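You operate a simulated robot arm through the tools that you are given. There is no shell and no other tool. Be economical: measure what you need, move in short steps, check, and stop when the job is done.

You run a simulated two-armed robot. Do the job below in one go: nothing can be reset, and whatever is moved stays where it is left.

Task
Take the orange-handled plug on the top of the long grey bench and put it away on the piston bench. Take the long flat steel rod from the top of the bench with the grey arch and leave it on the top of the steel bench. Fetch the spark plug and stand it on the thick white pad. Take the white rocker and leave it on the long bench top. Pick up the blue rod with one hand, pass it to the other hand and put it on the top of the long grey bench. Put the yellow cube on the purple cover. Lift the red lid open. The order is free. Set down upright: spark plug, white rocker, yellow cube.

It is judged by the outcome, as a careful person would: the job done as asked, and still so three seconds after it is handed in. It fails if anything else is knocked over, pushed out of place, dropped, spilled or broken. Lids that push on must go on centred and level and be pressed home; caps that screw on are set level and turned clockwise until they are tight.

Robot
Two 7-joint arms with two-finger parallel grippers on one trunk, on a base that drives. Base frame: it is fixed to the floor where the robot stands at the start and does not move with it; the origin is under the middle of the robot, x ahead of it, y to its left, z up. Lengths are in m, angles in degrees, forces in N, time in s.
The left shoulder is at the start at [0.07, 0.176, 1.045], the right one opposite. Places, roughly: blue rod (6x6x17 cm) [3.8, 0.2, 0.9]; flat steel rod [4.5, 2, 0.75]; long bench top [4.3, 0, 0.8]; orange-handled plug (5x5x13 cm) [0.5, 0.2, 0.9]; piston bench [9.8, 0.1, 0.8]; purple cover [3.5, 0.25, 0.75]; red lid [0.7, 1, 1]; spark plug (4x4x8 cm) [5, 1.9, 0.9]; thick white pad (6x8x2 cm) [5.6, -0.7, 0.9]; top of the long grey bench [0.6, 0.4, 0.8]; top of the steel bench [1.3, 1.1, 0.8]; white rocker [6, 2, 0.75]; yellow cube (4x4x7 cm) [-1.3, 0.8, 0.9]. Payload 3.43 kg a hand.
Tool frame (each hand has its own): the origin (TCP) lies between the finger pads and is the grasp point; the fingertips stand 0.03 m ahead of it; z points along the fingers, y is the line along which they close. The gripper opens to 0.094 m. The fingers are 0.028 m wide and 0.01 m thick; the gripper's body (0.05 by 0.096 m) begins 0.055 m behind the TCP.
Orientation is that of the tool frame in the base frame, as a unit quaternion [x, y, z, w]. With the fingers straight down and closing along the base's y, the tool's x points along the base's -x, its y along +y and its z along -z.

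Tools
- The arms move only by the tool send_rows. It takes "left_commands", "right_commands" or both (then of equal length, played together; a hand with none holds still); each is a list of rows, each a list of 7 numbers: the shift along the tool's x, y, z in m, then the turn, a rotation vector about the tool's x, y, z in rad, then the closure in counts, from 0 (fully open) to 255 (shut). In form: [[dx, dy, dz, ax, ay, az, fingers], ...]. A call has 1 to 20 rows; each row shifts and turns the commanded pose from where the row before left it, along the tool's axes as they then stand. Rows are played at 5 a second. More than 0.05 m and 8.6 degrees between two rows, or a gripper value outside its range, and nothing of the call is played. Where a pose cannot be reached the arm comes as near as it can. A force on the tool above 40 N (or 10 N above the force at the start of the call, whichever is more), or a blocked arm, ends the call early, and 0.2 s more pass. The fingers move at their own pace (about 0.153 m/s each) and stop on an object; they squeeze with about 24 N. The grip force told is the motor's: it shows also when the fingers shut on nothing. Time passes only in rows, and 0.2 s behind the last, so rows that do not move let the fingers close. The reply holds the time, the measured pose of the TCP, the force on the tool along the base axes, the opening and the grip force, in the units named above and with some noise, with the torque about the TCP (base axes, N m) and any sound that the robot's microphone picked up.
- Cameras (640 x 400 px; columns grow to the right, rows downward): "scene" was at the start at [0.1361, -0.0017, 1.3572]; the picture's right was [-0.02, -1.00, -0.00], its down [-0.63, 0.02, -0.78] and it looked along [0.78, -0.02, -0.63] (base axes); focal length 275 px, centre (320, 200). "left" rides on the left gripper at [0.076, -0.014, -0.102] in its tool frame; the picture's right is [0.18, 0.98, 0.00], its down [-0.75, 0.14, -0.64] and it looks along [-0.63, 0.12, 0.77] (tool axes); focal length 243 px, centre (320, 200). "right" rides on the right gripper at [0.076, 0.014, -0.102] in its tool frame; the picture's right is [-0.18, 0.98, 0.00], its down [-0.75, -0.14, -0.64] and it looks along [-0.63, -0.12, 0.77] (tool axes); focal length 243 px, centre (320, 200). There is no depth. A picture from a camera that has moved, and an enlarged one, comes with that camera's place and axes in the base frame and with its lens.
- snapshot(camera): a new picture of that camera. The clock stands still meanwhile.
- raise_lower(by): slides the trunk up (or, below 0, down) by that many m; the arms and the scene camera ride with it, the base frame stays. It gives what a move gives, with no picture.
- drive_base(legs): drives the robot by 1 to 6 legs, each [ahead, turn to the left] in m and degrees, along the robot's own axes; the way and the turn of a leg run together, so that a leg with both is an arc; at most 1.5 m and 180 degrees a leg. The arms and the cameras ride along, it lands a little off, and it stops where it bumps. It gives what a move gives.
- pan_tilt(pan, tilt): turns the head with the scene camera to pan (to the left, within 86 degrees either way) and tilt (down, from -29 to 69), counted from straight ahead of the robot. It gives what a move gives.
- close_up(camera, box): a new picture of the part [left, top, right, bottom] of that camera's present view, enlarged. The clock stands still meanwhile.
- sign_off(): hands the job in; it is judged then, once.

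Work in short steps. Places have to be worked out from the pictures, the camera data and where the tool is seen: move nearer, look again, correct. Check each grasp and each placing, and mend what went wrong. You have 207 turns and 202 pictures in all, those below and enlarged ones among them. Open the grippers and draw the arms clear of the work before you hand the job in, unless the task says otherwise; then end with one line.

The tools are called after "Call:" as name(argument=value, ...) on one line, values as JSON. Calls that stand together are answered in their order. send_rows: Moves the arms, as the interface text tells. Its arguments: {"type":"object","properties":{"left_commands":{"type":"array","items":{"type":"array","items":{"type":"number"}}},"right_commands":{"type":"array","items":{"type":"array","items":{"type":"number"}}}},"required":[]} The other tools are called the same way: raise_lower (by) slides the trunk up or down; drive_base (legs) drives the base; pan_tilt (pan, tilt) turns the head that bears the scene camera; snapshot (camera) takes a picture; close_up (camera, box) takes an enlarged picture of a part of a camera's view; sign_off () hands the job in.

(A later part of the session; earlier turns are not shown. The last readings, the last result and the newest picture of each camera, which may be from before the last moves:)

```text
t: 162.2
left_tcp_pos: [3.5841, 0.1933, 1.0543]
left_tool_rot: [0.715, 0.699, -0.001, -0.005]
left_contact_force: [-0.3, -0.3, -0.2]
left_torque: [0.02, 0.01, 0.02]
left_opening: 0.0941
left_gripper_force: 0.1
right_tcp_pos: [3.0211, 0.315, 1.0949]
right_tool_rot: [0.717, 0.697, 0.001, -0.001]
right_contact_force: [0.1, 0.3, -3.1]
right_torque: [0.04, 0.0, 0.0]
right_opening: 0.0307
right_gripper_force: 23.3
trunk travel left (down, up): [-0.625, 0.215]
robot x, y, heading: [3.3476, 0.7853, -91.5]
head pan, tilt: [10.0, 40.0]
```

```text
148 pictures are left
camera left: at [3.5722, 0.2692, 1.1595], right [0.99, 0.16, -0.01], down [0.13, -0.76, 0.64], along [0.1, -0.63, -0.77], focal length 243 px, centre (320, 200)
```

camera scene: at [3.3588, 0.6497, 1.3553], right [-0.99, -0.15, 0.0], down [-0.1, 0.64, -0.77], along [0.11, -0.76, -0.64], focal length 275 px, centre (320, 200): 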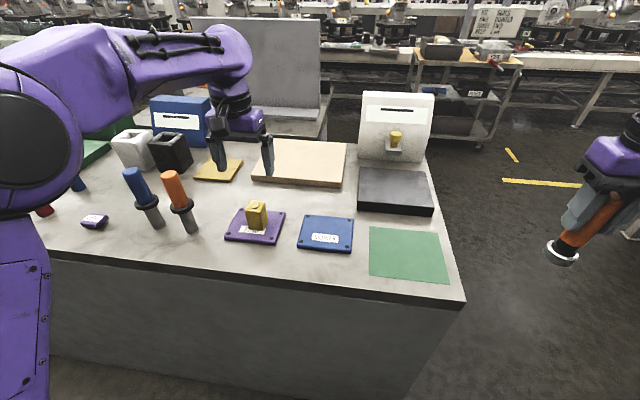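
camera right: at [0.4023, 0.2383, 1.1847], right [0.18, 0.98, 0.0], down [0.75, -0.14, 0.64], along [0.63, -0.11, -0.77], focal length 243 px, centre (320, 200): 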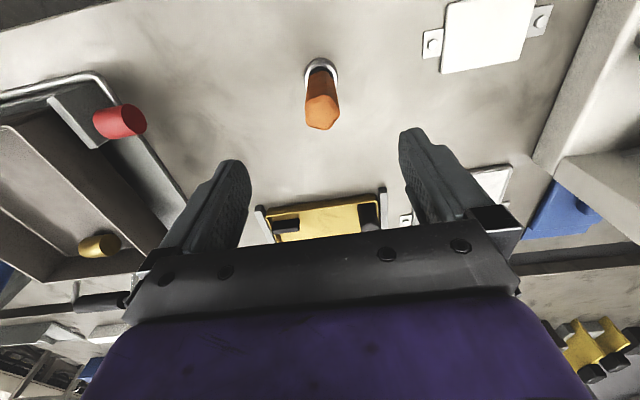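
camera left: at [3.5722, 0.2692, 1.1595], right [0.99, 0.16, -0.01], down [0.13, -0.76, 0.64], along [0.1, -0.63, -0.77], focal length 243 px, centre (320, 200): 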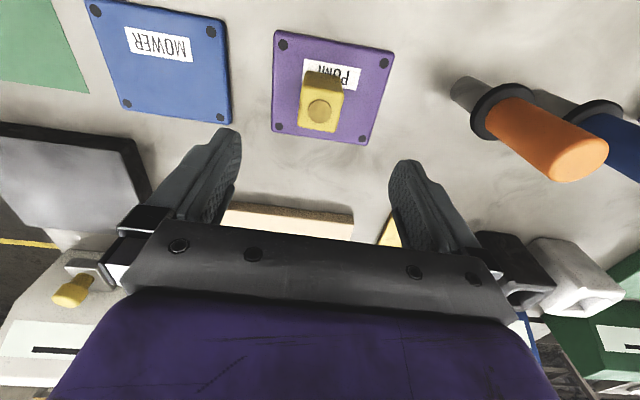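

Cube stands on the cover. Retract the left hand and drive down the aisle toward the spark plug (5, 1.9), looking left.

Call:
send_rows(left_commands=[[0.045, 0, -0.01, 0, 0, 0, 0], [0.045, 0, -0.01, 0, 0, 0, 0], [0, 0, 0, 0, 0, 0, 0]])

Call:
drive_base(legs=[[-0.15, 0], [0, 92], [1.3, 0]])

Call:
pan_tilt(pan=60, tilt=22)

Call:
snapshot(camera="scene")

Call:
pan_tilt(pan=-20, tilt=20)

Call:
snapshot(camera="scene")

```text
t: 163.0
left_tcp_pos: [3.5875, 0.286, 1.076]
left_tool_rot: [0.716, 0.698, -0.001, -0.005]
left_contact_force: [-0.6, -0.2, 0.0]
left_torque: [0.07, 0.01, 0.01]
left_opening: 0.0938
left_gripper_force: 0.1
right_tcp_pos: [3.0219, 0.3132, 1.0941]
right_tool_rot: [0.718, 0.696, 0.001, -0.001]
right_contact_force: [0.1, 0.2, -3.5]
right_torque: [0.0, 0.01, -0.03]
right_opening: 0.031
right_gripper_force: 24.6
trunk travel left (down, up): [-0.625, 0.215]
robot x, y, heading: [3.349, 0.7793, -91.2]
head pan, tilt: [10.0, 40.0]
```

```text
t: 174.4
left_tcp_pos: [5.1396, 1.1944, 1.0764]
left_tool_rot: [-0.004, 1.0, -0.004, -0.002]
left_contact_force: [0.2, -1.0, -0.5]
left_torque: [-0.03, 0.01, -0.02]
left_opening: 0.0938
left_gripper_force: 0.0
right_tcp_pos: [5.1293, 0.6274, 1.0943]
right_tool_rot: [0.0, 1.0, 0.0, -0.001]
right_contact_force: [0.0, -0.3, -3.1]
right_torque: [0.03, -0.05, -0.01]
right_opening: 0.0308
right_gripper_force: 23.5
trunk travel left (down, up): [-0.625, 0.215]
robot x, y, heading: [4.6515, 0.9381, 0.1]
head pan, tilt: [10.0, 40.0]
```

```text
t: 175.6
left_tcp_pos: [5.1399, 1.1948, 1.0765]
left_tool_rot: [-0.004, 1.0, -0.005, -0.002]
left_contact_force: [0.2, -1.1, 0.9]
left_torque: [0.01, 0.02, 0.0]
left_opening: 0.0939
left_gripper_force: 0.0
right_tcp_pos: [5.1294, 0.6287, 1.0957]
right_tool_rot: [-0.001, 1.0, 0.0, 0.0]
right_contact_force: [-0.9, 0.3, -2.8]
right_torque: [0.01, -0.01, -0.02]
right_opening: 0.0308
right_gripper_force: 23.9
trunk travel left (down, up): [-0.625, 0.215]
robot x, y, heading: [4.6502, 0.9418, 0.6]
head pan, tilt: [60.0, 22.0]
```

```text
147 pictures are left
camera scene: at [4.7484, 1.0215, 1.3835], right [0.87, -0.49, 0.0], down [-0.19, -0.33, -0.93], along [0.46, 0.81, -0.37], focal length 275 px, centre (320, 200)
```

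scene: 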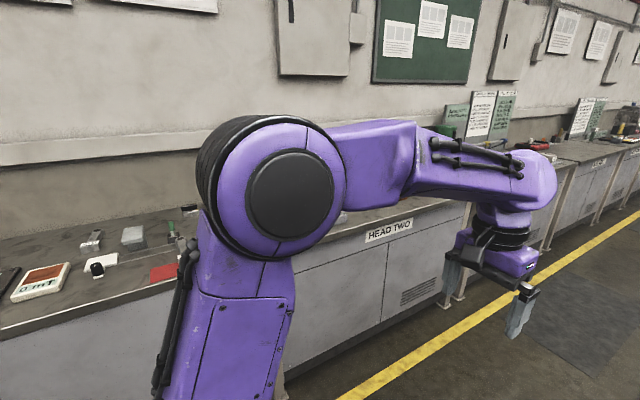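

```text
t: 177.1
left_tcp_pos: [5.1399, 1.1941, 1.0766]
left_tool_rot: [-0.003, 1.0, -0.004, -0.002]
left_contact_force: [1.2, -0.7, 0.7]
left_torque: [0.0, -0.03, -0.05]
left_opening: 0.094
left_gripper_force: 0.1
right_tcp_pos: [5.1299, 0.6277, 1.0961]
right_tool_rot: [-0.001, 1.0, -0.001, -0.001]
right_contact_force: [0.0, -0.2, -2.6]
right_torque: [0.02, -0.02, 0.0]
right_opening: 0.0307
right_gripper_force: 23.8
trunk travel left (down, up): [-0.625, 0.215]
robot x, y, heading: [4.654, 0.9386, 0.5]
head pan, tilt: [-20.0, 20.0]
```

```text
146 pictures are left
camera scene: at [4.7902, 0.9097, 1.3868], right [-0.33, -0.94, 0.0], down [-0.32, 0.11, -0.94], along [0.89, -0.31, -0.34], focal length 275 px, centre (320, 200)
```

scene: 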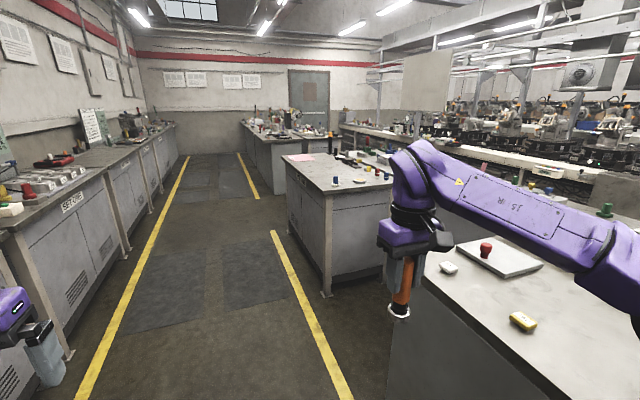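

Turn to face the wall bench and look for the spark plug.

Call:
drive_base(legs=[[0.35, 0], [0, 90]])

Call:
pan_tilt(pan=0, tilt=28)

Call:
snapshot(camera="scene")

Call:
close_up(camera="scene", box=[200, 150, 440, 300])

```text
t: 183.1
left_tcp_pos: [4.7525, 1.4347, 1.0751]
left_tool_rot: [-0.703, 0.711, -0.005, 0.001]
left_contact_force: [-0.4, 0.9, 0.8]
left_torque: [0.01, 0.0, 0.0]
left_opening: 0.0939
left_gripper_force: 0.0
right_tcp_pos: [5.3186, 1.4134, 1.0949]
right_tool_rot: [-0.702, 0.712, -0.001, -0.001]
right_contact_force: [0.1, 0.0, -2.7]
right_torque: [0.0, 0.02, -0.01]
right_opening: 0.0308
right_gripper_force: 23.5
trunk travel left (down, up): [-0.625, 0.215]
robot x, y, heading: [4.9976, 0.943, 89.4]
head pan, tilt: [-20.0, 20.0]
```

```text
t: 184.0
left_tcp_pos: [4.7531, 1.4351, 1.0761]
left_tool_rot: [-0.703, 0.711, -0.004, 0.001]
left_contact_force: [1.1, -0.5, -0.5]
left_torque: [-0.02, 0.02, 0.01]
left_opening: 0.0939
left_gripper_force: 0.1
right_tcp_pos: [5.3187, 1.4139, 1.0953]
right_tool_rot: [-0.702, 0.713, -0.001, 0.0]
right_contact_force: [0.6, -0.8, -2.2]
right_torque: [-0.01, -0.03, 0.01]
right_opening: 0.0309
right_gripper_force: 23.9
trunk travel left (down, up): [-0.625, 0.215]
robot x, y, heading: [5.0019, 0.9407, 89.3]
head pan, tilt: [0.0, 28.0]
```

```text
145 pictures are left
camera scene: at [5.0017, 1.0843, 1.3739], right [1.0, -0.01, 0.0], down [-0.01, -0.47, -0.88], along [0.01, 0.88, -0.47], focal length 275 px, centre (320, 200)
```

scene: 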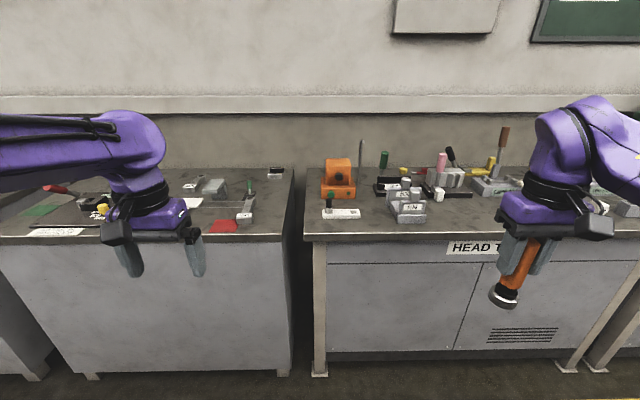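

```text
2.67 times, centred on (320, 225) of scene
camera zoom: at [5.0017, 1.0843, 1.3739], right [1.0, -0.01, 0.0], down [-0.01, -0.47, -0.88], along [0.01, 0.88, -0.47], focal length 732 px, centre (320, 133)
```

zoom: 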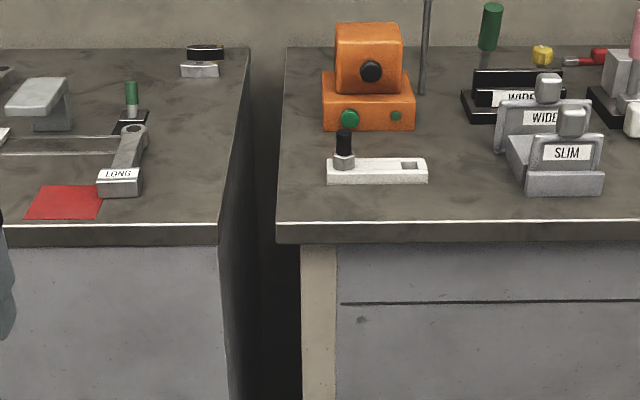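

The spark plug (black top, silver hex) sits in the white block at about (5.04, 1.90). Drive for a left-hand reach.

Call:
drive_base(legs=[[0, -35], [0.42, 0], [0, 36]])

Call:
pan_tilt(pan=15, tilt=40)

Call:
snapshot(camera="scene")

Call:
snapshot(camera="left")

```text
t: 189.9
left_tcp_pos: [4.9916, 1.7751, 1.075]
left_tool_rot: [0.708, -0.707, 0.004, -0.001]
left_contact_force: [-0.1, -0.6, -0.1]
left_torque: [0.0, -0.01, -0.01]
left_opening: 0.094
left_gripper_force: 0.0
right_tcp_pos: [5.5566, 1.7599, 1.0957]
right_tool_rot: [-0.706, 0.708, 0.0, -0.001]
right_contact_force: [0.4, -0.8, -2.6]
right_torque: [-0.03, 0.01, 0.0]
right_opening: 0.0309
right_gripper_force: 24.4
trunk travel left (down, up): [-0.625, 0.215]
robot x, y, heading: [5.2453, 1.2869, 90.0]
head pan, tilt: [0.0, 28.0]
```

```text
t: 190.7
left_tcp_pos: [4.9906, 1.7734, 1.0765]
left_tool_rot: [0.708, -0.707, 0.004, -0.001]
left_contact_force: [0.1, 0.1, 0.2]
left_torque: [0.0, -0.02, 0.0]
left_opening: 0.0939
left_gripper_force: 0.0
right_tcp_pos: [5.5574, 1.7593, 1.0943]
right_tool_rot: [-0.706, 0.709, 0.0, -0.002]
right_contact_force: [-0.5, 0.5, -3.0]
right_torque: [-0.02, -0.02, -0.02]
right_opening: 0.0307
right_gripper_force: 23.8
trunk travel left (down, up): [-0.625, 0.215]
robot x, y, heading: [5.245, 1.2823, 90.2]
head pan, tilt: [15.0, 40.0]
```

```text
143 pictures are left
camera scene: at [5.2221, 1.4181, 1.3554], right [0.97, 0.26, 0.0], down [0.17, -0.62, -0.77], along [-0.2, 0.74, -0.64], focal length 275 px, centre (320, 200)
```

scene: 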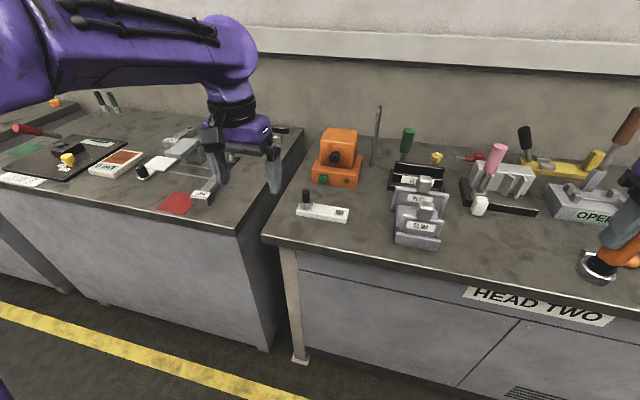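

```text
142 pictures are left
camera left: at [5.0043, 1.6983, 1.1805], right [-0.98, -0.19, -0.01], down [-0.15, 0.76, 0.64], along [-0.11, 0.63, -0.77], focal length 243 px, centre (320, 200)
```

left: 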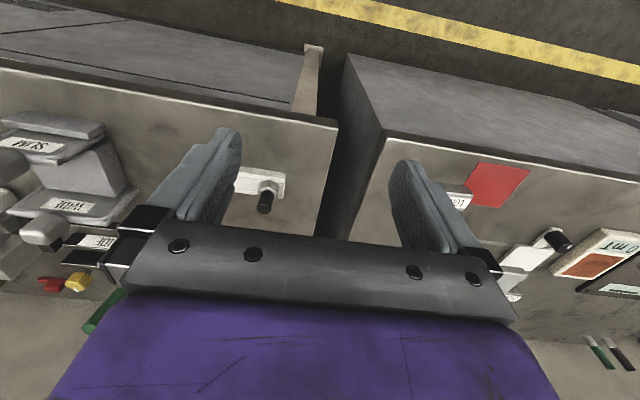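

Spark plug at about (5.047, 1.915), top 0.945. Move above it.

Call:
send_rows(left_commands=[[-0.036, -0.014, 0.01, 0, 0, 0, 60], [-0.035, -0.014, 0.01, 0, 0, 0, 60], [-0.035, -0.014, 0.02, 0, 0, 0, 60], [-0.035, -0.014, 0.025, 0, 0, 0, 60], [0, 0, 0, 0, 0, 0, 60]])

Call:
snapshot(camera="left")

Call:
close_up(camera="scene", box=[240, 140, 400, 240])

```text
t: 191.9
left_tcp_pos: [5.0477, 1.9146, 1.0121]
left_tool_rot: [0.708, -0.706, 0.003, -0.002]
left_contact_force: [1.0, -0.4, 0.7]
left_torque: [0.02, 0.02, -0.02]
left_opening: 0.0721
left_gripper_force: 0.1
right_tcp_pos: [5.5569, 1.7575, 1.095]
right_tool_rot: [-0.706, 0.708, 0.0, 0.0]
right_contact_force: [0.0, -1.0, -2.9]
right_torque: [0.01, -0.01, 0.02]
right_opening: 0.0308
right_gripper_force: 24.0
trunk travel left (down, up): [-0.625, 0.215]
robot x, y, heading: [5.2451, 1.2812, 90.1]
head pan, tilt: [15.0, 40.0]
```

```text
141 pictures are left
camera left: at [5.0614, 1.8379, 1.1158], right [-0.98, -0.19, -0.01], down [-0.15, 0.76, 0.64], along [-0.11, 0.63, -0.77], focal length 243 px, centre (320, 200)
```

left: 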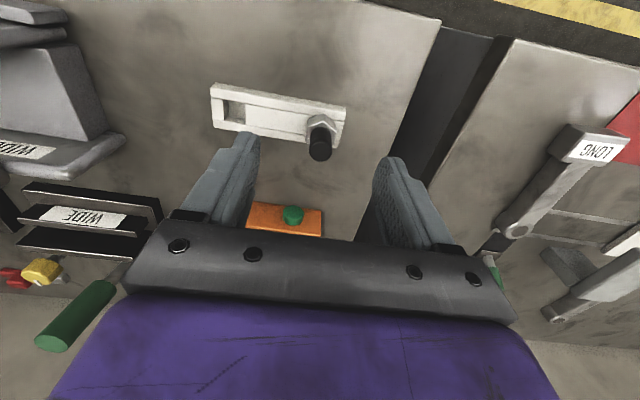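

```text
4.00 times, centred on (320, 190) of scene
camera zoom: at [5.2218, 1.4162, 1.3556], right [0.97, 0.26, 0.0], down [0.17, -0.62, -0.77], along [-0.2, 0.74, -0.64], focal length 1099 px, centre (320, 240)
```

zoom: 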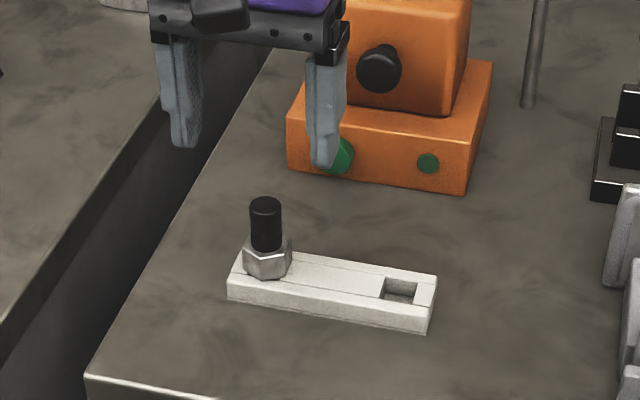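

Two views agree on the plug at (5.045, 1.935), top ≈0.928. Correct forward 2 cm, go down partway and check.

Call:
send_rows(left_commands=[[-0.02, 0.003, 0.02, 0, 0, 0, 100], [0, 0, 0.03, 0, 0, 0, 100], [0, 0, 0, 0, 0, 0, 100]])

Call:
snapshot(camera="left")

Call:
close_up(camera="scene", box=[240, 140, 400, 240])

```text
t: 192.7
left_tcp_pos: [5.046, 1.935, 0.9595]
left_tool_rot: [0.708, -0.706, 0.004, -0.001]
left_contact_force: [0.3, 0.1, -0.7]
left_torque: [0.01, 0.01, -0.02]
left_opening: 0.0571
left_gripper_force: 0.1
right_tcp_pos: [5.5573, 1.7607, 1.0963]
right_tool_rot: [-0.706, 0.708, 0.0, -0.001]
right_contact_force: [-1.0, 0.5, -3.2]
right_torque: [-0.02, 0.03, 0.03]
right_opening: 0.0311
right_gripper_force: 24.3
trunk travel left (down, up): [-0.625, 0.215]
robot x, y, heading: [5.2451, 1.2852, 90.3]
head pan, tilt: [15.0, 40.0]
```

```text
139 pictures are left
camera left: at [5.0574, 1.8589, 1.0631], right [-0.98, -0.19, -0.01], down [-0.15, 0.76, 0.64], along [-0.11, 0.63, -0.77], focal length 243 px, centre (320, 200)
```

left: 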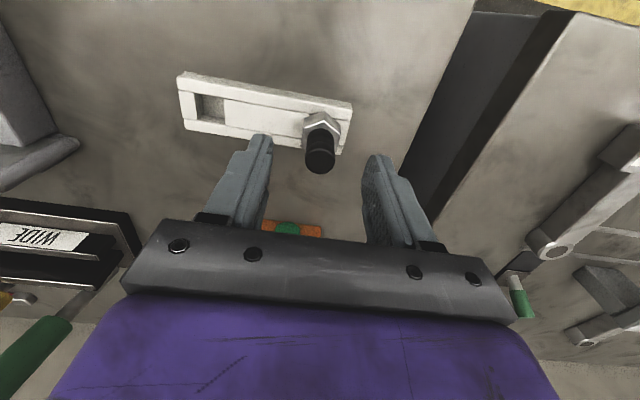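

```text
4.00 times, centred on (320, 190) of scene
camera zoom: at [5.2223, 1.4183, 1.3554], right [0.97, 0.26, 0.0], down [0.17, -0.62, -0.77], along [-0.2, 0.74, -0.64], focal length 1099 px, centre (320, 240)
```

zoom: 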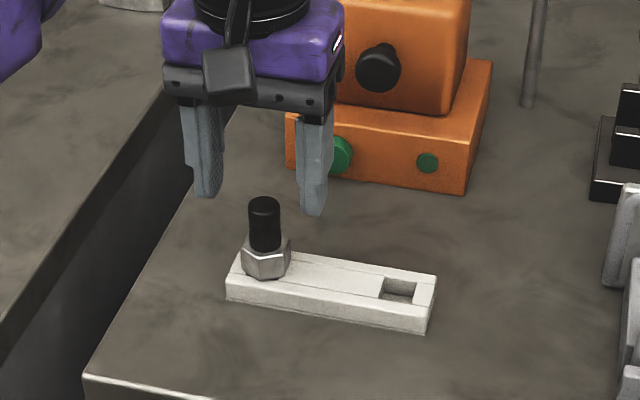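

Aligned. Descend, grip, and lift straight up.

Call:
send_rows(left_commands=[[-0.002, 0, 0.02, 0, 0, 0, 100], [0, 0, 0.02, 0, 0, 0, 100], [0, 0, 0.003, 0, 0, 0, 100], [0, 0, 0, 0, 0, 0, 255], [0, 0, 0, 0, 0, 0, 255], [0, 0, 0, 0, 0, 0, 255], [0, 0, -0.01, 0, 0, 0, 255], [0, 0, -0.01, 0, 0, 0, 255], [0, 0, -0.02, 0, 0, 0, 255], [0, 0, -0.02, 0, 0, 0, 255], [0, 0, -0.03, 0, 0, 0, 255], [0, 0, 0, 0, 0, 0, 255]])

Call:
close_up(camera="scene", box=[240, 140, 400, 240])

Call:
snapshot(camera="left")

```text
t: 195.3
left_tcp_pos: [5.0445, 1.9386, 1.0079]
left_tool_rot: [0.708, -0.706, 0.005, 0.0]
left_contact_force: [0.6, -1.0, -0.7]
left_torque: [-0.01, -0.01, 0.01]
left_opening: 0.0209
left_gripper_force: 24.2
right_tcp_pos: [5.5564, 1.7608, 1.0949]
right_tool_rot: [-0.706, 0.708, 0.0, -0.001]
right_contact_force: [0.4, 0.3, -3.3]
right_torque: [-0.04, 0.01, -0.02]
right_opening: 0.0308
right_gripper_force: 24.0
trunk travel left (down, up): [-0.625, 0.215]
robot x, y, heading: [5.2432, 1.283, 90.1]
head pan, tilt: [15.0, 40.0]
```

```text
4.00 times, centred on (320, 190) of scene
camera zoom: at [5.2219, 1.4187, 1.3553], right [0.97, 0.26, 0.0], down [0.17, -0.62, -0.77], along [-0.2, 0.74, -0.64], focal length 1099 px, centre (320, 240)
```

zoom: 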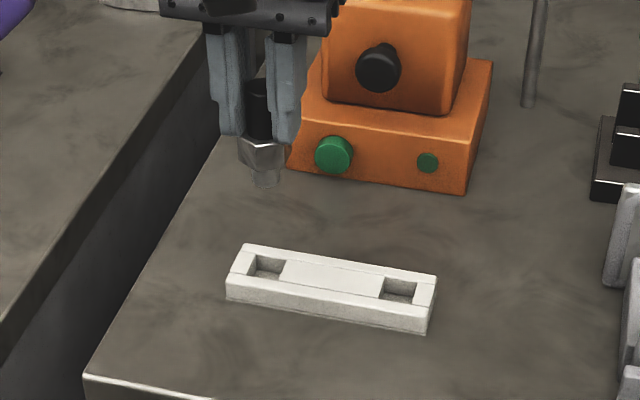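

```text
136 pictures are left
camera left: at [5.0576, 1.8622, 1.1113], right [-0.98, -0.19, -0.01], down [-0.15, 0.76, 0.64], along [-0.11, 0.63, -0.77], focal length 243 px, centre (320, 200)
```

left: 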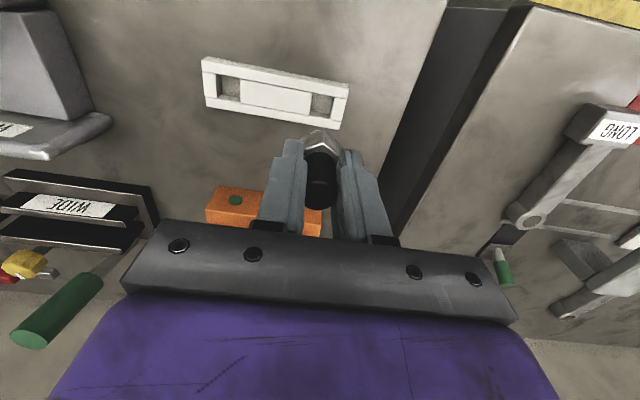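

Spark plug is out. Retract, then drive to the gap near x≈5.9 and look toward the pad.

Call:
send_rows(left_commands=[[0.045, 0, -0.015, 0, 0, 0, 255], [0.045, 0, -0.015, 0, 0, 0, 255], [0.03, 0, -0.02, 0, 0, 0, 255], [0, 0, 0, 0, 0, 0, 255]])

Call:
drive_base(legs=[[-0.35, 0], [0, -90], [0.6, 0], [0, -80]])

Call:
pan_tilt(pan=0, tilt=22)

Call:
snapshot(camera="scene")

```text
t: 196.3
left_tcp_pos: [5.0451, 1.8163, 1.0562]
left_tool_rot: [0.707, -0.707, 0.005, 0.0]
left_contact_force: [0.2, 0.4, -0.5]
left_torque: [0.04, -0.03, -0.02]
left_opening: 0.0211
left_gripper_force: 24.5
right_tcp_pos: [5.5567, 1.7613, 1.0947]
right_tool_rot: [-0.705, 0.709, -0.001, 0.0]
right_contact_force: [-0.1, 1.5, -3.6]
right_torque: [-0.03, 0.01, 0.02]
right_opening: 0.0309
right_gripper_force: 23.8
trunk travel left (down, up): [-0.625, 0.215]
robot x, y, heading: [5.2425, 1.2874, 89.9]
head pan, tilt: [15.0, 40.0]
```

```text
t: 208.8
left_tcp_pos: [6.148, 0.4493, 1.0559]
left_tool_rot: [0.633, 0.774, -0.001, -0.004]
left_contact_force: [0.4, 0.3, -1.4]
left_torque: [-0.02, 0.01, 0.0]
left_opening: 0.0209
left_gripper_force: 24.3
right_tcp_pos: [5.635, 0.4043, 1.0948]
right_tool_rot: [0.635, 0.772, 0.0, -0.001]
right_contact_force: [-0.8, 0.2, -3.3]
right_torque: [0.04, 0.01, 0.01]
right_opening: 0.0309
right_gripper_force: 23.8
trunk travel left (down, up): [-0.625, 0.215]
robot x, y, heading: [5.8504, 0.932, -78.5]
head pan, tilt: [15.0, 40.0]
```

```text
t: 209.6
left_tcp_pos: [6.1486, 0.4488, 1.0567]
left_tool_rot: [0.634, 0.774, -0.001, -0.005]
left_contact_force: [-0.1, -0.2, -0.1]
left_torque: [-0.03, 0.01, 0.03]
left_opening: 0.0209
left_gripper_force: 23.9
right_tcp_pos: [5.636, 0.4039, 1.095]
right_tool_rot: [0.635, 0.772, 0.0, 0.0]
right_contact_force: [-0.3, 0.4, -3.5]
right_torque: [0.04, 0.01, 0.02]
right_opening: 0.0308
right_gripper_force: 24.2
trunk travel left (down, up): [-0.625, 0.215]
robot x, y, heading: [5.8469, 0.9306, -78.7]
head pan, tilt: [0.0, 22.0]
```

```text
135 pictures are left
camera scene: at [5.8779, 0.7935, 1.3834], right [-0.98, -0.2, 0.0], down [-0.07, 0.37, -0.93], along [0.18, -0.91, -0.38], focal length 275 px, centre (320, 200)
```

scene: 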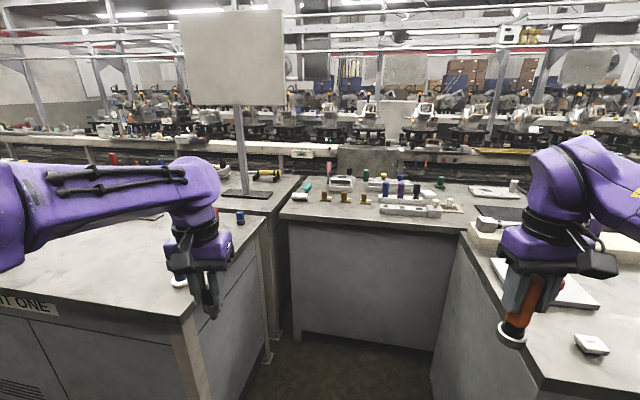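

Call:
close_up(camera="scene", box=[290, 140, 530, 260])

```text
2.67 times, centred on (410, 200) of scene
camera zoom: at [5.8779, 0.7935, 1.3834], right [-0.98, -0.2, 0.0], down [-0.07, 0.37, -0.93], along [0.18, -0.91, -0.38], focal length 732 px, centre (80, 200)
```

zoom: 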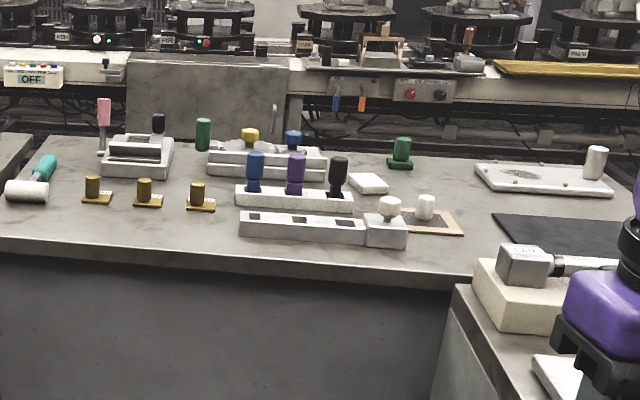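

The thick white pad is at about (5.58, -0.66) on the rear bench. Raise the trunk for clearance and enter the gap carefully.

Call:
raise_lower(by=0.1)

Call:
drive_base(legs=[[0, -11.5], [0.95, 0], [0, -38]])

Call:
pan_tilt(pan=15, tilt=45)

Call:
snapshot(camera="scene")

Call:
snapshot(camera="left")

```text
t: 211.0
left_tcp_pos: [6.1476, 0.4486, 1.1562]
left_tool_rot: [0.633, 0.774, -0.001, -0.005]
left_contact_force: [0.3, 0.0, -0.7]
left_torque: [0.02, 0.0, -0.01]
left_opening: 0.0208
left_gripper_force: 24.1
right_tcp_pos: [5.6346, 0.4029, 1.1949]
right_tool_rot: [0.635, 0.772, 0.001, -0.001]
right_contact_force: [-1.3, -0.1, -3.2]
right_torque: [0.01, -0.01, -0.04]
right_opening: 0.0309
right_gripper_force: 24.5
trunk travel left (down, up): [-0.725, 0.115]
robot x, y, heading: [5.8525, 0.9332, -78.4]
head pan, tilt: [0.0, 22.0]
```

```text
t: 218.4
left_tcp_pos: [5.6972, -0.5535, 1.1555]
left_tool_rot: [0.893, 0.45, 0.0, -0.005]
left_contact_force: [-0.1, 0.3, -0.4]
left_torque: [0.0, -0.01, 0.02]
left_opening: 0.0205
left_gripper_force: 24.4
right_tcp_pos: [5.3207, -0.2019, 1.1953]
right_tool_rot: [0.895, 0.447, 0.0, -0.001]
right_contact_force: [-0.1, 0.0, -3.9]
right_torque: [-0.01, -0.02, -0.01]
right_opening: 0.0309
right_gripper_force: 24.4
trunk travel left (down, up): [-0.725, 0.115]
robot x, y, heading: [5.8586, -0.0067, -126.6]
head pan, tilt: [0.0, 22.0]
```

```text
t: 219.3
left_tcp_pos: [5.6979, -0.5548, 1.1575]
left_tool_rot: [0.893, 0.449, 0.001, -0.005]
left_contact_force: [-0.3, -0.2, -0.8]
left_torque: [0.04, -0.03, 0.0]
left_opening: 0.0204
left_gripper_force: 24.3
right_tcp_pos: [5.3205, -0.2021, 1.193]
right_tool_rot: [0.894, 0.447, 0.001, -0.001]
right_contact_force: [-0.1, -0.1, -2.9]
right_torque: [0.03, -0.02, 0.0]
right_opening: 0.0311
right_gripper_force: 23.6
trunk travel left (down, up): [-0.725, 0.115]
robot x, y, heading: [5.8554, -0.0078, -126.6]
head pan, tilt: [15.0, 45.0]
```

```text
133 pictures are left
camera scene: at [5.7961, -0.1224, 1.4482], right [-0.93, 0.37, 0.0], down [0.26, 0.66, -0.71], along [-0.26, -0.66, -0.71], focal length 275 px, centre (320, 200)
```

scene: 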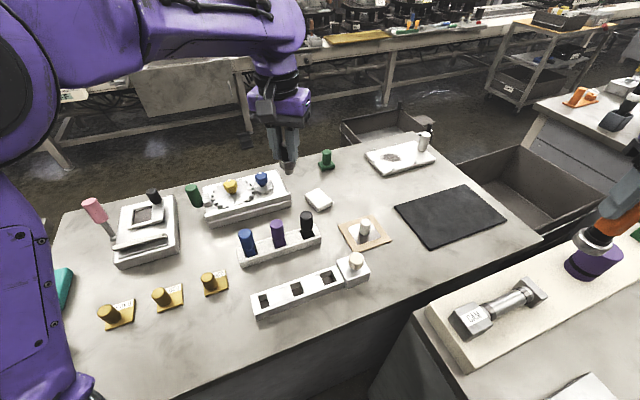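

```text
132 pictures are left
camera left: at [5.7309, -0.4849, 1.2605], right [0.9, -0.44, -0.01], down [-0.33, -0.7, 0.64], along [-0.28, -0.57, -0.77], focal length 243 px, centre (320, 200)
```

left: 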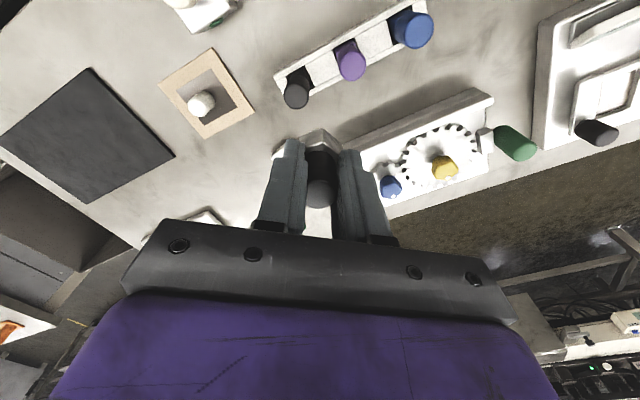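

Pad at about (5.588, -0.666). Move the spark plug over it, still high.

Call:
send_rows(left_commands=[[-0.04, -0.006, 0, 0, 0, 0, 255], [-0.04, -0.006, 0, 0, 0, 0, 255], [-0.04, -0.005, 0, 0, 0, 0, 255], [-0.035, -0.005, 0.03, 0, 0, 0, 255], [0, 0, 0.04, 0, 0, 0, 255], [0, 0, 0.04, 0, 0, 0, 255], [0, 0, 0, 0, 0, 0, 255]])

Call:
snapshot(camera="left")

Call:
close_up(camera="scene", box=[240, 130, 400, 230])

```text
t: 220.9
left_tcp_pos: [5.5976, -0.6633, 1.0619]
left_tool_rot: [0.893, 0.449, 0.0, -0.005]
left_contact_force: [-0.1, 0.1, -0.5]
left_torque: [-0.04, 0.0, -0.03]
left_opening: 0.0207
left_gripper_force: 24.2
left hand out of reach, approached as far as the arm can: row 4, 5, 6
right_tcp_pos: [5.3222, -0.2029, 1.1966]
right_tool_rot: [0.895, 0.447, 0.001, -0.001]
right_contact_force: [0.9, 0.3, -2.8]
right_torque: [0.01, -0.01, 0.0]
right_opening: 0.0308
right_gripper_force: 23.5
trunk travel left (down, up): [-0.725, 0.115]
robot x, y, heading: [5.8564, -0.0092, -126.5]
head pan, tilt: [15.0, 45.0]
```

```text
131 pictures are left
camera left: at [5.6311, -0.5955, 1.1667], right [0.9, -0.44, -0.01], down [-0.33, -0.7, 0.64], along [-0.28, -0.57, -0.77], focal length 243 px, centre (320, 200)
```

left: 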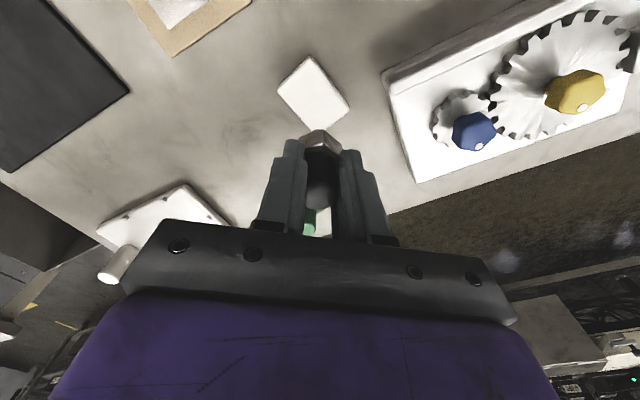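

```text
4.00 times, centred on (320, 180) of scene
camera zoom: at [5.7968, -0.1216, 1.4482], right [-0.93, 0.37, 0.0], down [0.26, 0.66, -0.71], along [-0.26, -0.66, -0.71], focal length 1099 px, centre (320, 280)
```

zoom: 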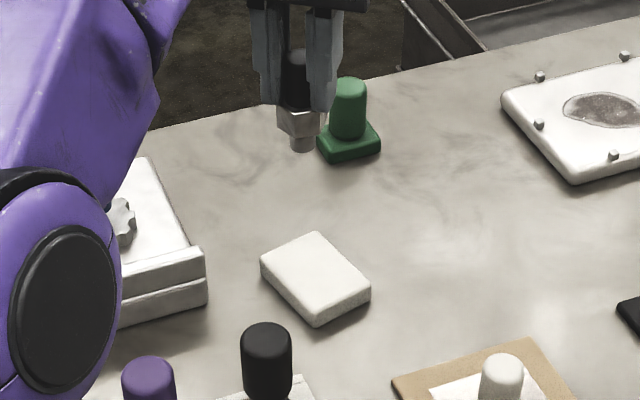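

Nearly at reach limit; lower the trunk again (plug bottom would be ≈0.90, above the pad) and recheck.

Call:
raise_lower(by=-0.09)

Call:
send_rows(left_commands=[[0, 0, 0, 0, 0, 0, 255], [0, 0, 0, 0, 0, 0, 255]])

Call:
snapshot(camera="left")

Call:
close_up(camera="scene", box=[240, 100, 400, 200])

```text
t: 222.1
left_tcp_pos: [5.5974, -0.6651, 0.9728]
left_tool_rot: [0.893, 0.449, 0.002, -0.004]
left_contact_force: [-0.9, -0.3, -0.3]
left_torque: [0.02, 0.0, 0.01]
left_opening: 0.0206
left_gripper_force: 23.8
right_tcp_pos: [5.3224, -0.2025, 1.105]
right_tool_rot: [0.894, 0.447, 0.001, 0.0]
right_contact_force: [0.2, -0.7, -1.8]
right_torque: [0.02, 0.01, -0.02]
right_opening: 0.0306
right_gripper_force: 23.9
trunk travel left (down, up): [-0.635, 0.205]
robot x, y, heading: [5.8569, -0.0058, -126.5]
head pan, tilt: [15.0, 45.0]
```

```text
t: 222.7
left_tcp_pos: [5.5971, -0.6644, 0.973]
left_tool_rot: [0.893, 0.45, 0.002, -0.005]
left_contact_force: [-0.4, 0.5, -0.6]
left_torque: [-0.03, -0.03, -0.01]
left_opening: 0.0205
left_gripper_force: 24.1
right_tcp_pos: [5.3205, -0.2043, 1.1041]
right_tool_rot: [0.894, 0.448, 0.001, 0.0]
right_contact_force: [0.3, 0.2, -2.1]
right_torque: [0.03, 0.03, 0.02]
right_opening: 0.0309
right_gripper_force: 24.4
trunk travel left (down, up): [-0.635, 0.205]
robot x, y, heading: [5.8539, -0.0081, -126.8]
head pan, tilt: [15.0, 45.0]
```

```text
129 pictures are left
camera left: at [5.6308, -0.5961, 1.0765], right [0.9, -0.44, -0.01], down [-0.33, -0.7, 0.64], along [-0.28, -0.57, -0.77], focal length 243 px, centre (320, 200)
```

left: 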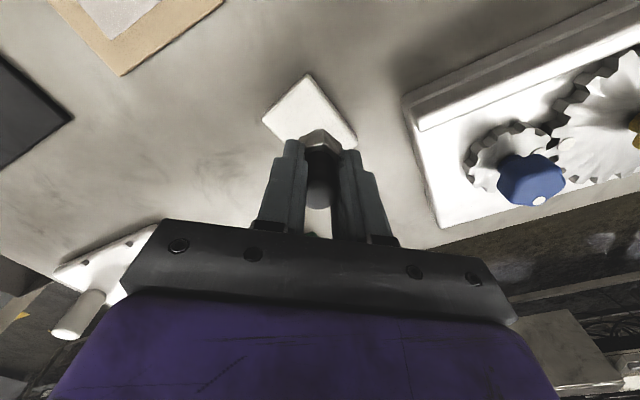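

```text
4.00 times, centred on (320, 150) of scene
camera zoom: at [5.7963, -0.1224, 1.3581], right [-0.93, 0.37, 0.0], down [0.26, 0.66, -0.71], along [-0.26, -0.66, -0.71], focal length 1099 px, centre (320, 400)
```

zoom: 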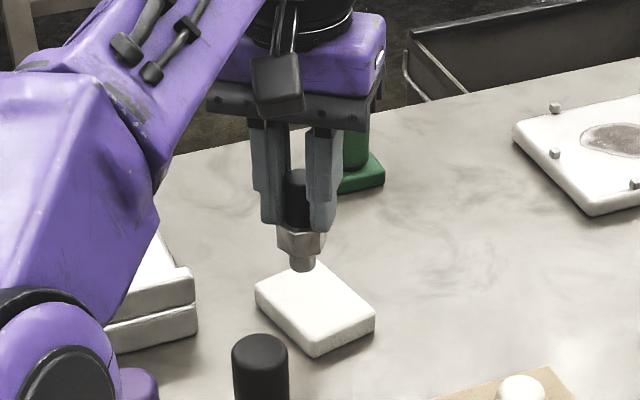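

Need about 11 mm forward and 8 mm right. Move and lower partly.

Call:
send_rows(left_commands=[[-0.011, -0.008, 0, 0, 0, 0, 255], [0, 0, 0.015, 0, 0, 0, 255], [0, 0, 0, 0, 0, 0, 255]])

Call:
close_up(camera="scene", box=[240, 100, 400, 200])

```text
t: 223.5
left_tcp_pos: [5.5948, -0.6654, 0.9579]
left_tool_rot: [0.893, 0.449, 0.002, -0.006]
left_contact_force: [0.0, 0.7, -0.3]
left_torque: [0.01, -0.03, -0.03]
left_opening: 0.0206
left_gripper_force: 24.3
left hand out of reach, approached as far as the arm can: row 1
right_tcp_pos: [5.3213, -0.2013, 1.1051]
right_tool_rot: [0.895, 0.447, 0.001, -0.001]
right_contact_force: [0.1, 0.7, -3.6]
right_torque: [0.0, 0.04, -0.01]
right_opening: 0.0305
right_gripper_force: 24.1
trunk travel left (down, up): [-0.635, 0.205]
robot x, y, heading: [5.8587, -0.0078, -126.7]
head pan, tilt: [15.0, 45.0]
```

```text
4.00 times, centred on (320, 150) of scene
camera zoom: at [5.7964, -0.122, 1.3582], right [-0.93, 0.37, 0.0], down [0.26, 0.66, -0.71], along [-0.26, -0.66, -0.71], focal length 1099 px, centre (320, 400)
```

zoom: 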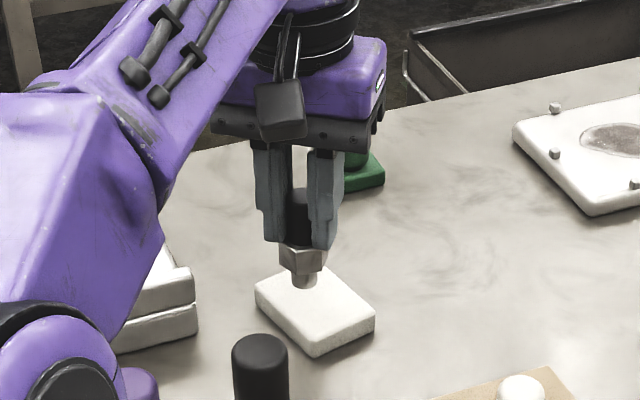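

Out of reach; move the base 2.5 cm closer, then correct.

Call:
drive_base(legs=[[0.025, 0]])

Call:
close_up(camera="scene", box=[240, 100, 400, 200])

Call:
snapshot(camera="left")

```text
t: 224.3
left_tcp_pos: [5.5832, -0.683, 0.9591]
left_tool_rot: [0.894, 0.449, 0.001, -0.004]
left_contact_force: [0.4, -0.2, -0.2]
left_torque: [-0.02, -0.01, -0.01]
left_opening: 0.0207
left_gripper_force: 24.0
right_tcp_pos: [5.3086, -0.2191, 1.1064]
right_tool_rot: [0.895, 0.447, 0.0, 0.001]
right_contact_force: [-0.2, 0.6, -2.2]
right_torque: [0.01, 0.01, -0.02]
right_opening: 0.0307
right_gripper_force: 24.0
trunk travel left (down, up): [-0.635, 0.205]
robot x, y, heading: [5.8395, -0.0283, -126.7]
head pan, tilt: [15.0, 45.0]
```

```text
4.00 times, centred on (320, 150) of scene
camera zoom: at [5.7841, -0.1391, 1.3586], right [-0.93, 0.37, 0.0], down [0.26, 0.66, -0.71], along [-0.26, -0.66, -0.71], focal length 1099 px, centre (320, 400)
```

zoom: 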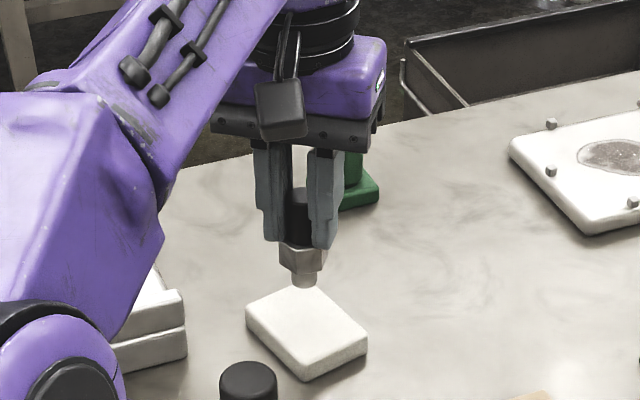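

```text
125 pictures are left
camera left: at [5.6162, -0.6149, 1.0634], right [0.9, -0.44, -0.01], down [-0.33, -0.7, 0.64], along [-0.28, -0.57, -0.77], focal length 243 px, centre (320, 200)
```

left: 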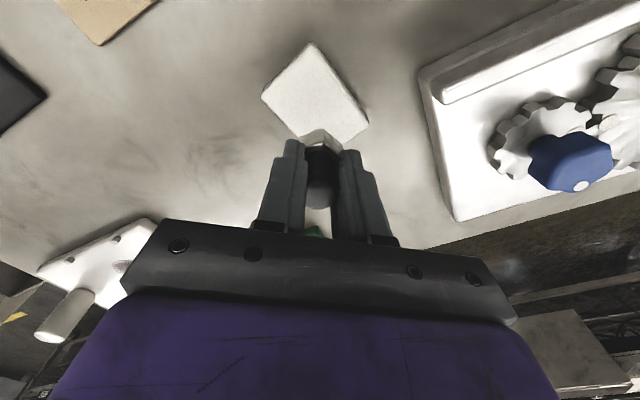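

Now shift back 1 cm and right 7 mm, then lower.

Call:
send_rows(left_commands=[[0.0096, -0.0072, 0, 0, 0, 0, 255], [0, 0, 0.01, 0, 0, 0, 255], [0, 0, 0.005, 0, 0, 0, 255], [0, 0, 0, 0, 0, 0, 255]])

Call:
close_up(camera="scene", box=[270, 120, 370, 200])

Call:
close_up(camera="left", box=[220, 20, 420, 220])

```text
t: 225.3
left_tcp_pos: [5.5726, -0.6799, 0.9456]
left_tool_rot: [0.894, 0.449, 0.002, -0.005]
left_contact_force: [0.5, 0.5, 0.0]
left_torque: [-0.01, -0.02, 0.02]
left_opening: 0.0205
left_gripper_force: 24.0
left hand out of reach, approached as far as the arm can: row 1
right_tcp_pos: [5.3059, -0.221, 1.1051]
right_tool_rot: [0.895, 0.447, 0.0, -0.001]
right_contact_force: [0.1, 0.0, -3.4]
right_torque: [0.05, 0.0, -0.01]
right_opening: 0.031
right_gripper_force: 24.1
trunk travel left (down, up): [-0.635, 0.205]
robot x, y, heading: [5.8423, -0.0286, -126.7]
head pan, tilt: [15.0, 45.0]
```

```text
5.00 times, centred on (320, 160) of scene
camera zoom: at [5.7821, -0.1413, 1.3582], right [-0.93, 0.37, 0.0], down [0.26, 0.66, -0.71], along [-0.26, -0.66, -0.71], focal length 1373 px, centre (320, 400)
```

zoom: 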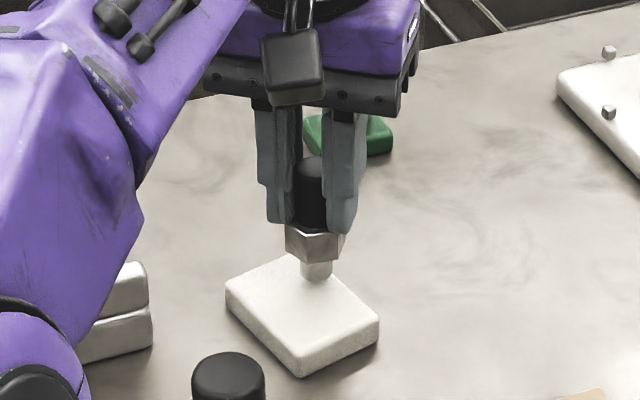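

```text
2.00 times, centred on (320, 120) of left
camera zoom: at [5.6073, -0.612, 1.0493], right [0.9, -0.44, -0.01], down [-0.34, -0.7, 0.63], along [-0.28, -0.57, -0.77], focal length 485 px, centre (320, 360)
```

zoom: 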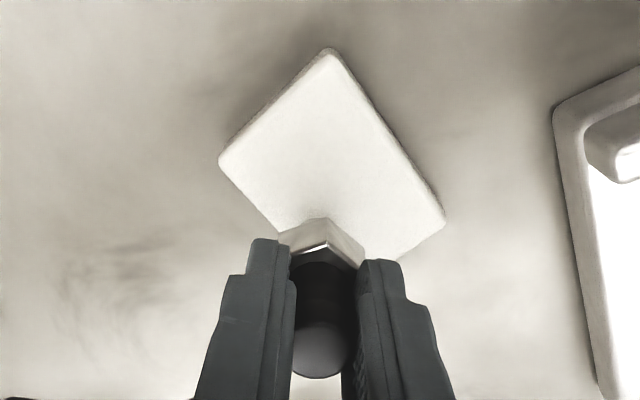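

Still 12 mm too far out; pull back.

Call:
send_rows(left_commands=[[0.012, 0.0025, 0, 0, 0, 0, 255], [0, 0, 0, 0, 0, 0, 255]])

Call:
close_up(camera="left", box=[220, 20, 420, 220])

```text
t: 225.9
left_tcp_pos: [5.5743, -0.6814, 0.944]
left_tool_rot: [0.894, 0.449, 0.003, -0.006]
left_contact_force: [0.2, -0.2, -0.9]
left_torque: [0.0, -0.01, -0.01]
left_opening: 0.0206
left_gripper_force: 23.9
left hand out of reach, approached as far as the arm can: row 1
right_tcp_pos: [5.3063, -0.222, 1.1066]
right_tool_rot: [0.894, 0.448, 0.001, -0.001]
right_contact_force: [-0.4, 0.9, -3.4]
right_torque: [0.0, 0.0, 0.03]
right_opening: 0.0307
right_gripper_force: 24.0
trunk travel left (down, up): [-0.635, 0.205]
robot x, y, heading: [5.8422, -0.0278, -126.7]
head pan, tilt: [15.0, 45.0]
```

```text
2.00 times, centred on (320, 120) of left
camera zoom: at [5.6071, -0.6125, 1.0492], right [0.9, -0.44, -0.01], down [-0.34, -0.7, 0.63], along [-0.28, -0.57, -0.77], focal length 485 px, centre (320, 360)
```

zoom: 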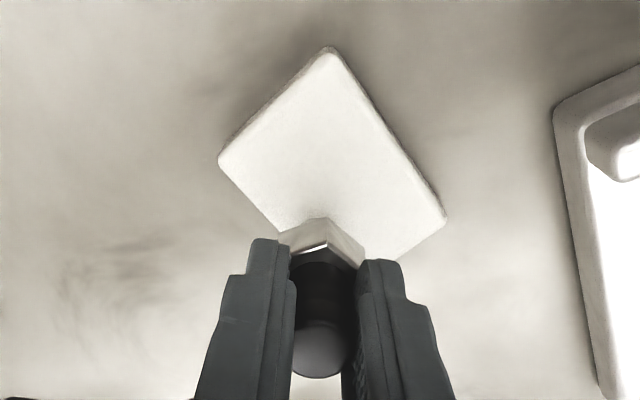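

Call:
send_rows(left_commands=[[0.012, 0.002, 0, 0, 0, 0, 255], [0, 0, 0, 0, 0, 0, 255]])

```text
t: 226.5
left_tcp_pos: [5.573, -0.6799, 0.944]
left_tool_rot: [0.894, 0.449, 0.003, -0.006]
left_contact_force: [-0.3, 0.1, -0.6]
left_torque: [0.0, -0.04, 0.04]
left_opening: 0.0206
left_gripper_force: 23.8
left hand out of reach, approached as far as the arm can: row 1
right_tcp_pos: [5.3063, -0.2221, 1.1049]
right_tool_rot: [0.895, 0.447, 0.002, 0.0]
right_contact_force: [-0.2, -0.5, -2.0]
right_torque: [0.04, 0.01, -0.03]
right_opening: 0.0308
right_gripper_force: 23.6
trunk travel left (down, up): [-0.635, 0.205]
robot x, y, heading: [5.8396, -0.026, -126.8]
head pan, tilt: [15.0, 45.0]
```

Call:
send_rows(left_commands=[[0.01, 0, 0, 0, 0, 0, 255], [0.01, 0, 0, 0, 0, 0, 255], [0, 0, 0, 0, 0, 0, 255]])

```text
t: 227.3
left_tcp_pos: [5.5729, -0.6808, 0.9447]
left_tool_rot: [0.893, 0.45, 0.003, -0.005]
left_contact_force: [0.3, -0.2, -0.8]
left_torque: [-0.02, -0.01, -0.01]
left_opening: 0.0206
left_gripper_force: 24.1
left hand out of reach, approached as far as the arm can: row 1, 2
right_tcp_pos: [5.3068, -0.222, 1.1062]
right_tool_rot: [0.895, 0.447, 0.001, 0.0]
right_contact_force: [-0.5, -0.4, -1.9]
right_torque: [0.0, 0.0, -0.02]
right_opening: 0.0309
right_gripper_force: 24.4
trunk travel left (down, up): [-0.635, 0.205]
robot x, y, heading: [5.8452, -0.0254, -126.7]
head pan, tilt: [15.0, 45.0]
```

The arm seems stuck at its straight-elbow singularity. Raise it a bit with a backward move to get out.

Call:
send_rows(left_commands=[[0.02, 0, -0.03, 0, 0, 0, 255], [0.02, 0, -0.02, 0, 0, 0, 255], [0, 0, 0, 0, 0, 0, 255]])

```text
t: 228.1
left_tcp_pos: [5.5775, -0.6703, 1.0008]
left_tool_rot: [0.893, 0.45, 0.004, -0.006]
left_contact_force: [0.4, -0.3, -0.4]
left_torque: [0.0, 0.02, 0.0]
left_opening: 0.0204
left_gripper_force: 24.0
left hand out of reach, approached as far as the arm can: row 1, 2
right_tcp_pos: [5.3057, -0.2233, 1.1051]
right_tool_rot: [0.894, 0.447, 0.001, 0.0]
right_contact_force: [0.1, 0.0, -2.4]
right_torque: [0.02, -0.01, -0.01]
right_opening: 0.0306
right_gripper_force: 23.9
trunk travel left (down, up): [-0.635, 0.205]
robot x, y, heading: [5.8442, -0.0317, -126.6]
head pan, tilt: [15.0, 45.0]
```

Call:
send_rows(left_commands=[[0.03, 0, 0, 0, 0, 0, 255], [0.03, 0, 0, 0, 0, 0, 255], [0, 0, 0, 0, 0, 0, 255]])

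```text
t: 228.9
left_tcp_pos: [5.576, -0.6685, 1.0057]
left_tool_rot: [0.893, 0.45, 0.002, -0.006]
left_contact_force: [-0.4, -0.2, -0.2]
left_torque: [0.04, -0.03, 0.0]
left_opening: 0.0205
left_gripper_force: 23.9
left hand out of reach, approached as far as the arm can: row 1, 2
right_tcp_pos: [5.3063, -0.2217, 1.1043]
right_tool_rot: [0.895, 0.447, 0.001, 0.0]
right_contact_force: [0.5, 0.3, -3.2]
right_torque: [0.02, -0.02, -0.02]
right_opening: 0.0309
right_gripper_force: 23.7
trunk travel left (down, up): [-0.635, 0.205]
robot x, y, heading: [5.8437, -0.0278, -126.4]
head pan, tilt: [15.0, 45.0]
```

Call:
send_rows(left_commands=[[0, 0.03, -0.03, 0, 0, 0, 255], [0, 0.03, -0.03, 0, 0, 0, 255], [0, 0, 0, 0, 0, 0, 255]])

Call:
snapshot(camera="scene")

```text
t: 229.7
left_tcp_pos: [5.639, -0.7044, 1.0591]
left_tool_rot: [0.893, 0.449, 0.002, -0.005]
left_contact_force: [-0.7, -0.2, -0.8]
left_torque: [0.04, -0.02, -0.02]
left_opening: 0.0203
left_gripper_force: 24.3
left hand out of reach, approached as far as the arm can: row 1, 2
right_tcp_pos: [5.3061, -0.2226, 1.1043]
right_tool_rot: [0.895, 0.447, 0.001, 0.001]
right_contact_force: [-0.3, 0.3, -3.3]
right_torque: [0.0, -0.05, 0.0]
right_opening: 0.0306
right_gripper_force: 24.3
trunk travel left (down, up): [-0.635, 0.205]
robot x, y, heading: [5.8433, -0.0274, -126.7]
head pan, tilt: [15.0, 45.0]
```

```text
121 pictures are left
camera scene: at [5.781, -0.1415, 1.3581], right [-0.93, 0.37, 0.0], down [0.26, 0.66, -0.71], along [-0.26, -0.66, -0.71], focal length 275 px, centre (320, 200)
```

scene: 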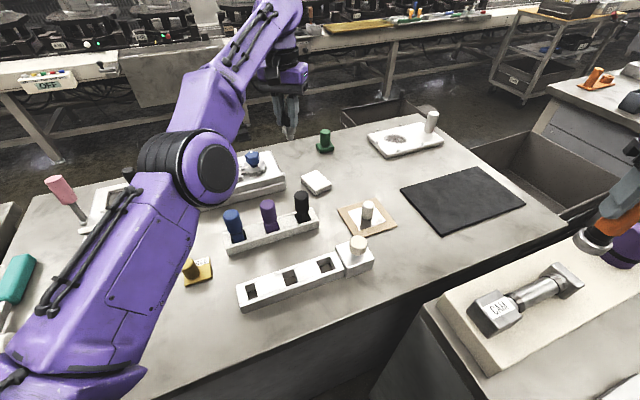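

Call:
send_rows(left_commands=[[0.04, 0, 0, 0, 0, 0, 255], [0.04, 0, 0, 0, 0, 0, 255], [0.04, 0, 0, 0, 0, 0, 255], [0, 0, 0, 0, 0, 0, 255]])

```text
t: 230.7
left_tcp_pos: [5.6526, -0.6925, 1.1003]
left_tool_rot: [0.893, 0.45, 0.004, -0.005]
left_contact_force: [-1.0, -0.8, -1.1]
left_torque: [0.0, -0.01, -0.03]
left_opening: 0.0204
left_gripper_force: 23.9
left hand out of reach, approached as far as the arm can: row 1, 2, 3
right_tcp_pos: [5.3058, -0.2231, 1.106]
right_tool_rot: [0.894, 0.447, 0.001, -0.001]
right_contact_force: [0.2, -0.6, -3.3]
right_torque: [0.0, -0.05, -0.01]
right_opening: 0.0307
right_gripper_force: 24.2
trunk travel left (down, up): [-0.635, 0.205]
robot x, y, heading: [5.8409, -0.0242, -126.5]
head pan, tilt: [15.0, 45.0]
```

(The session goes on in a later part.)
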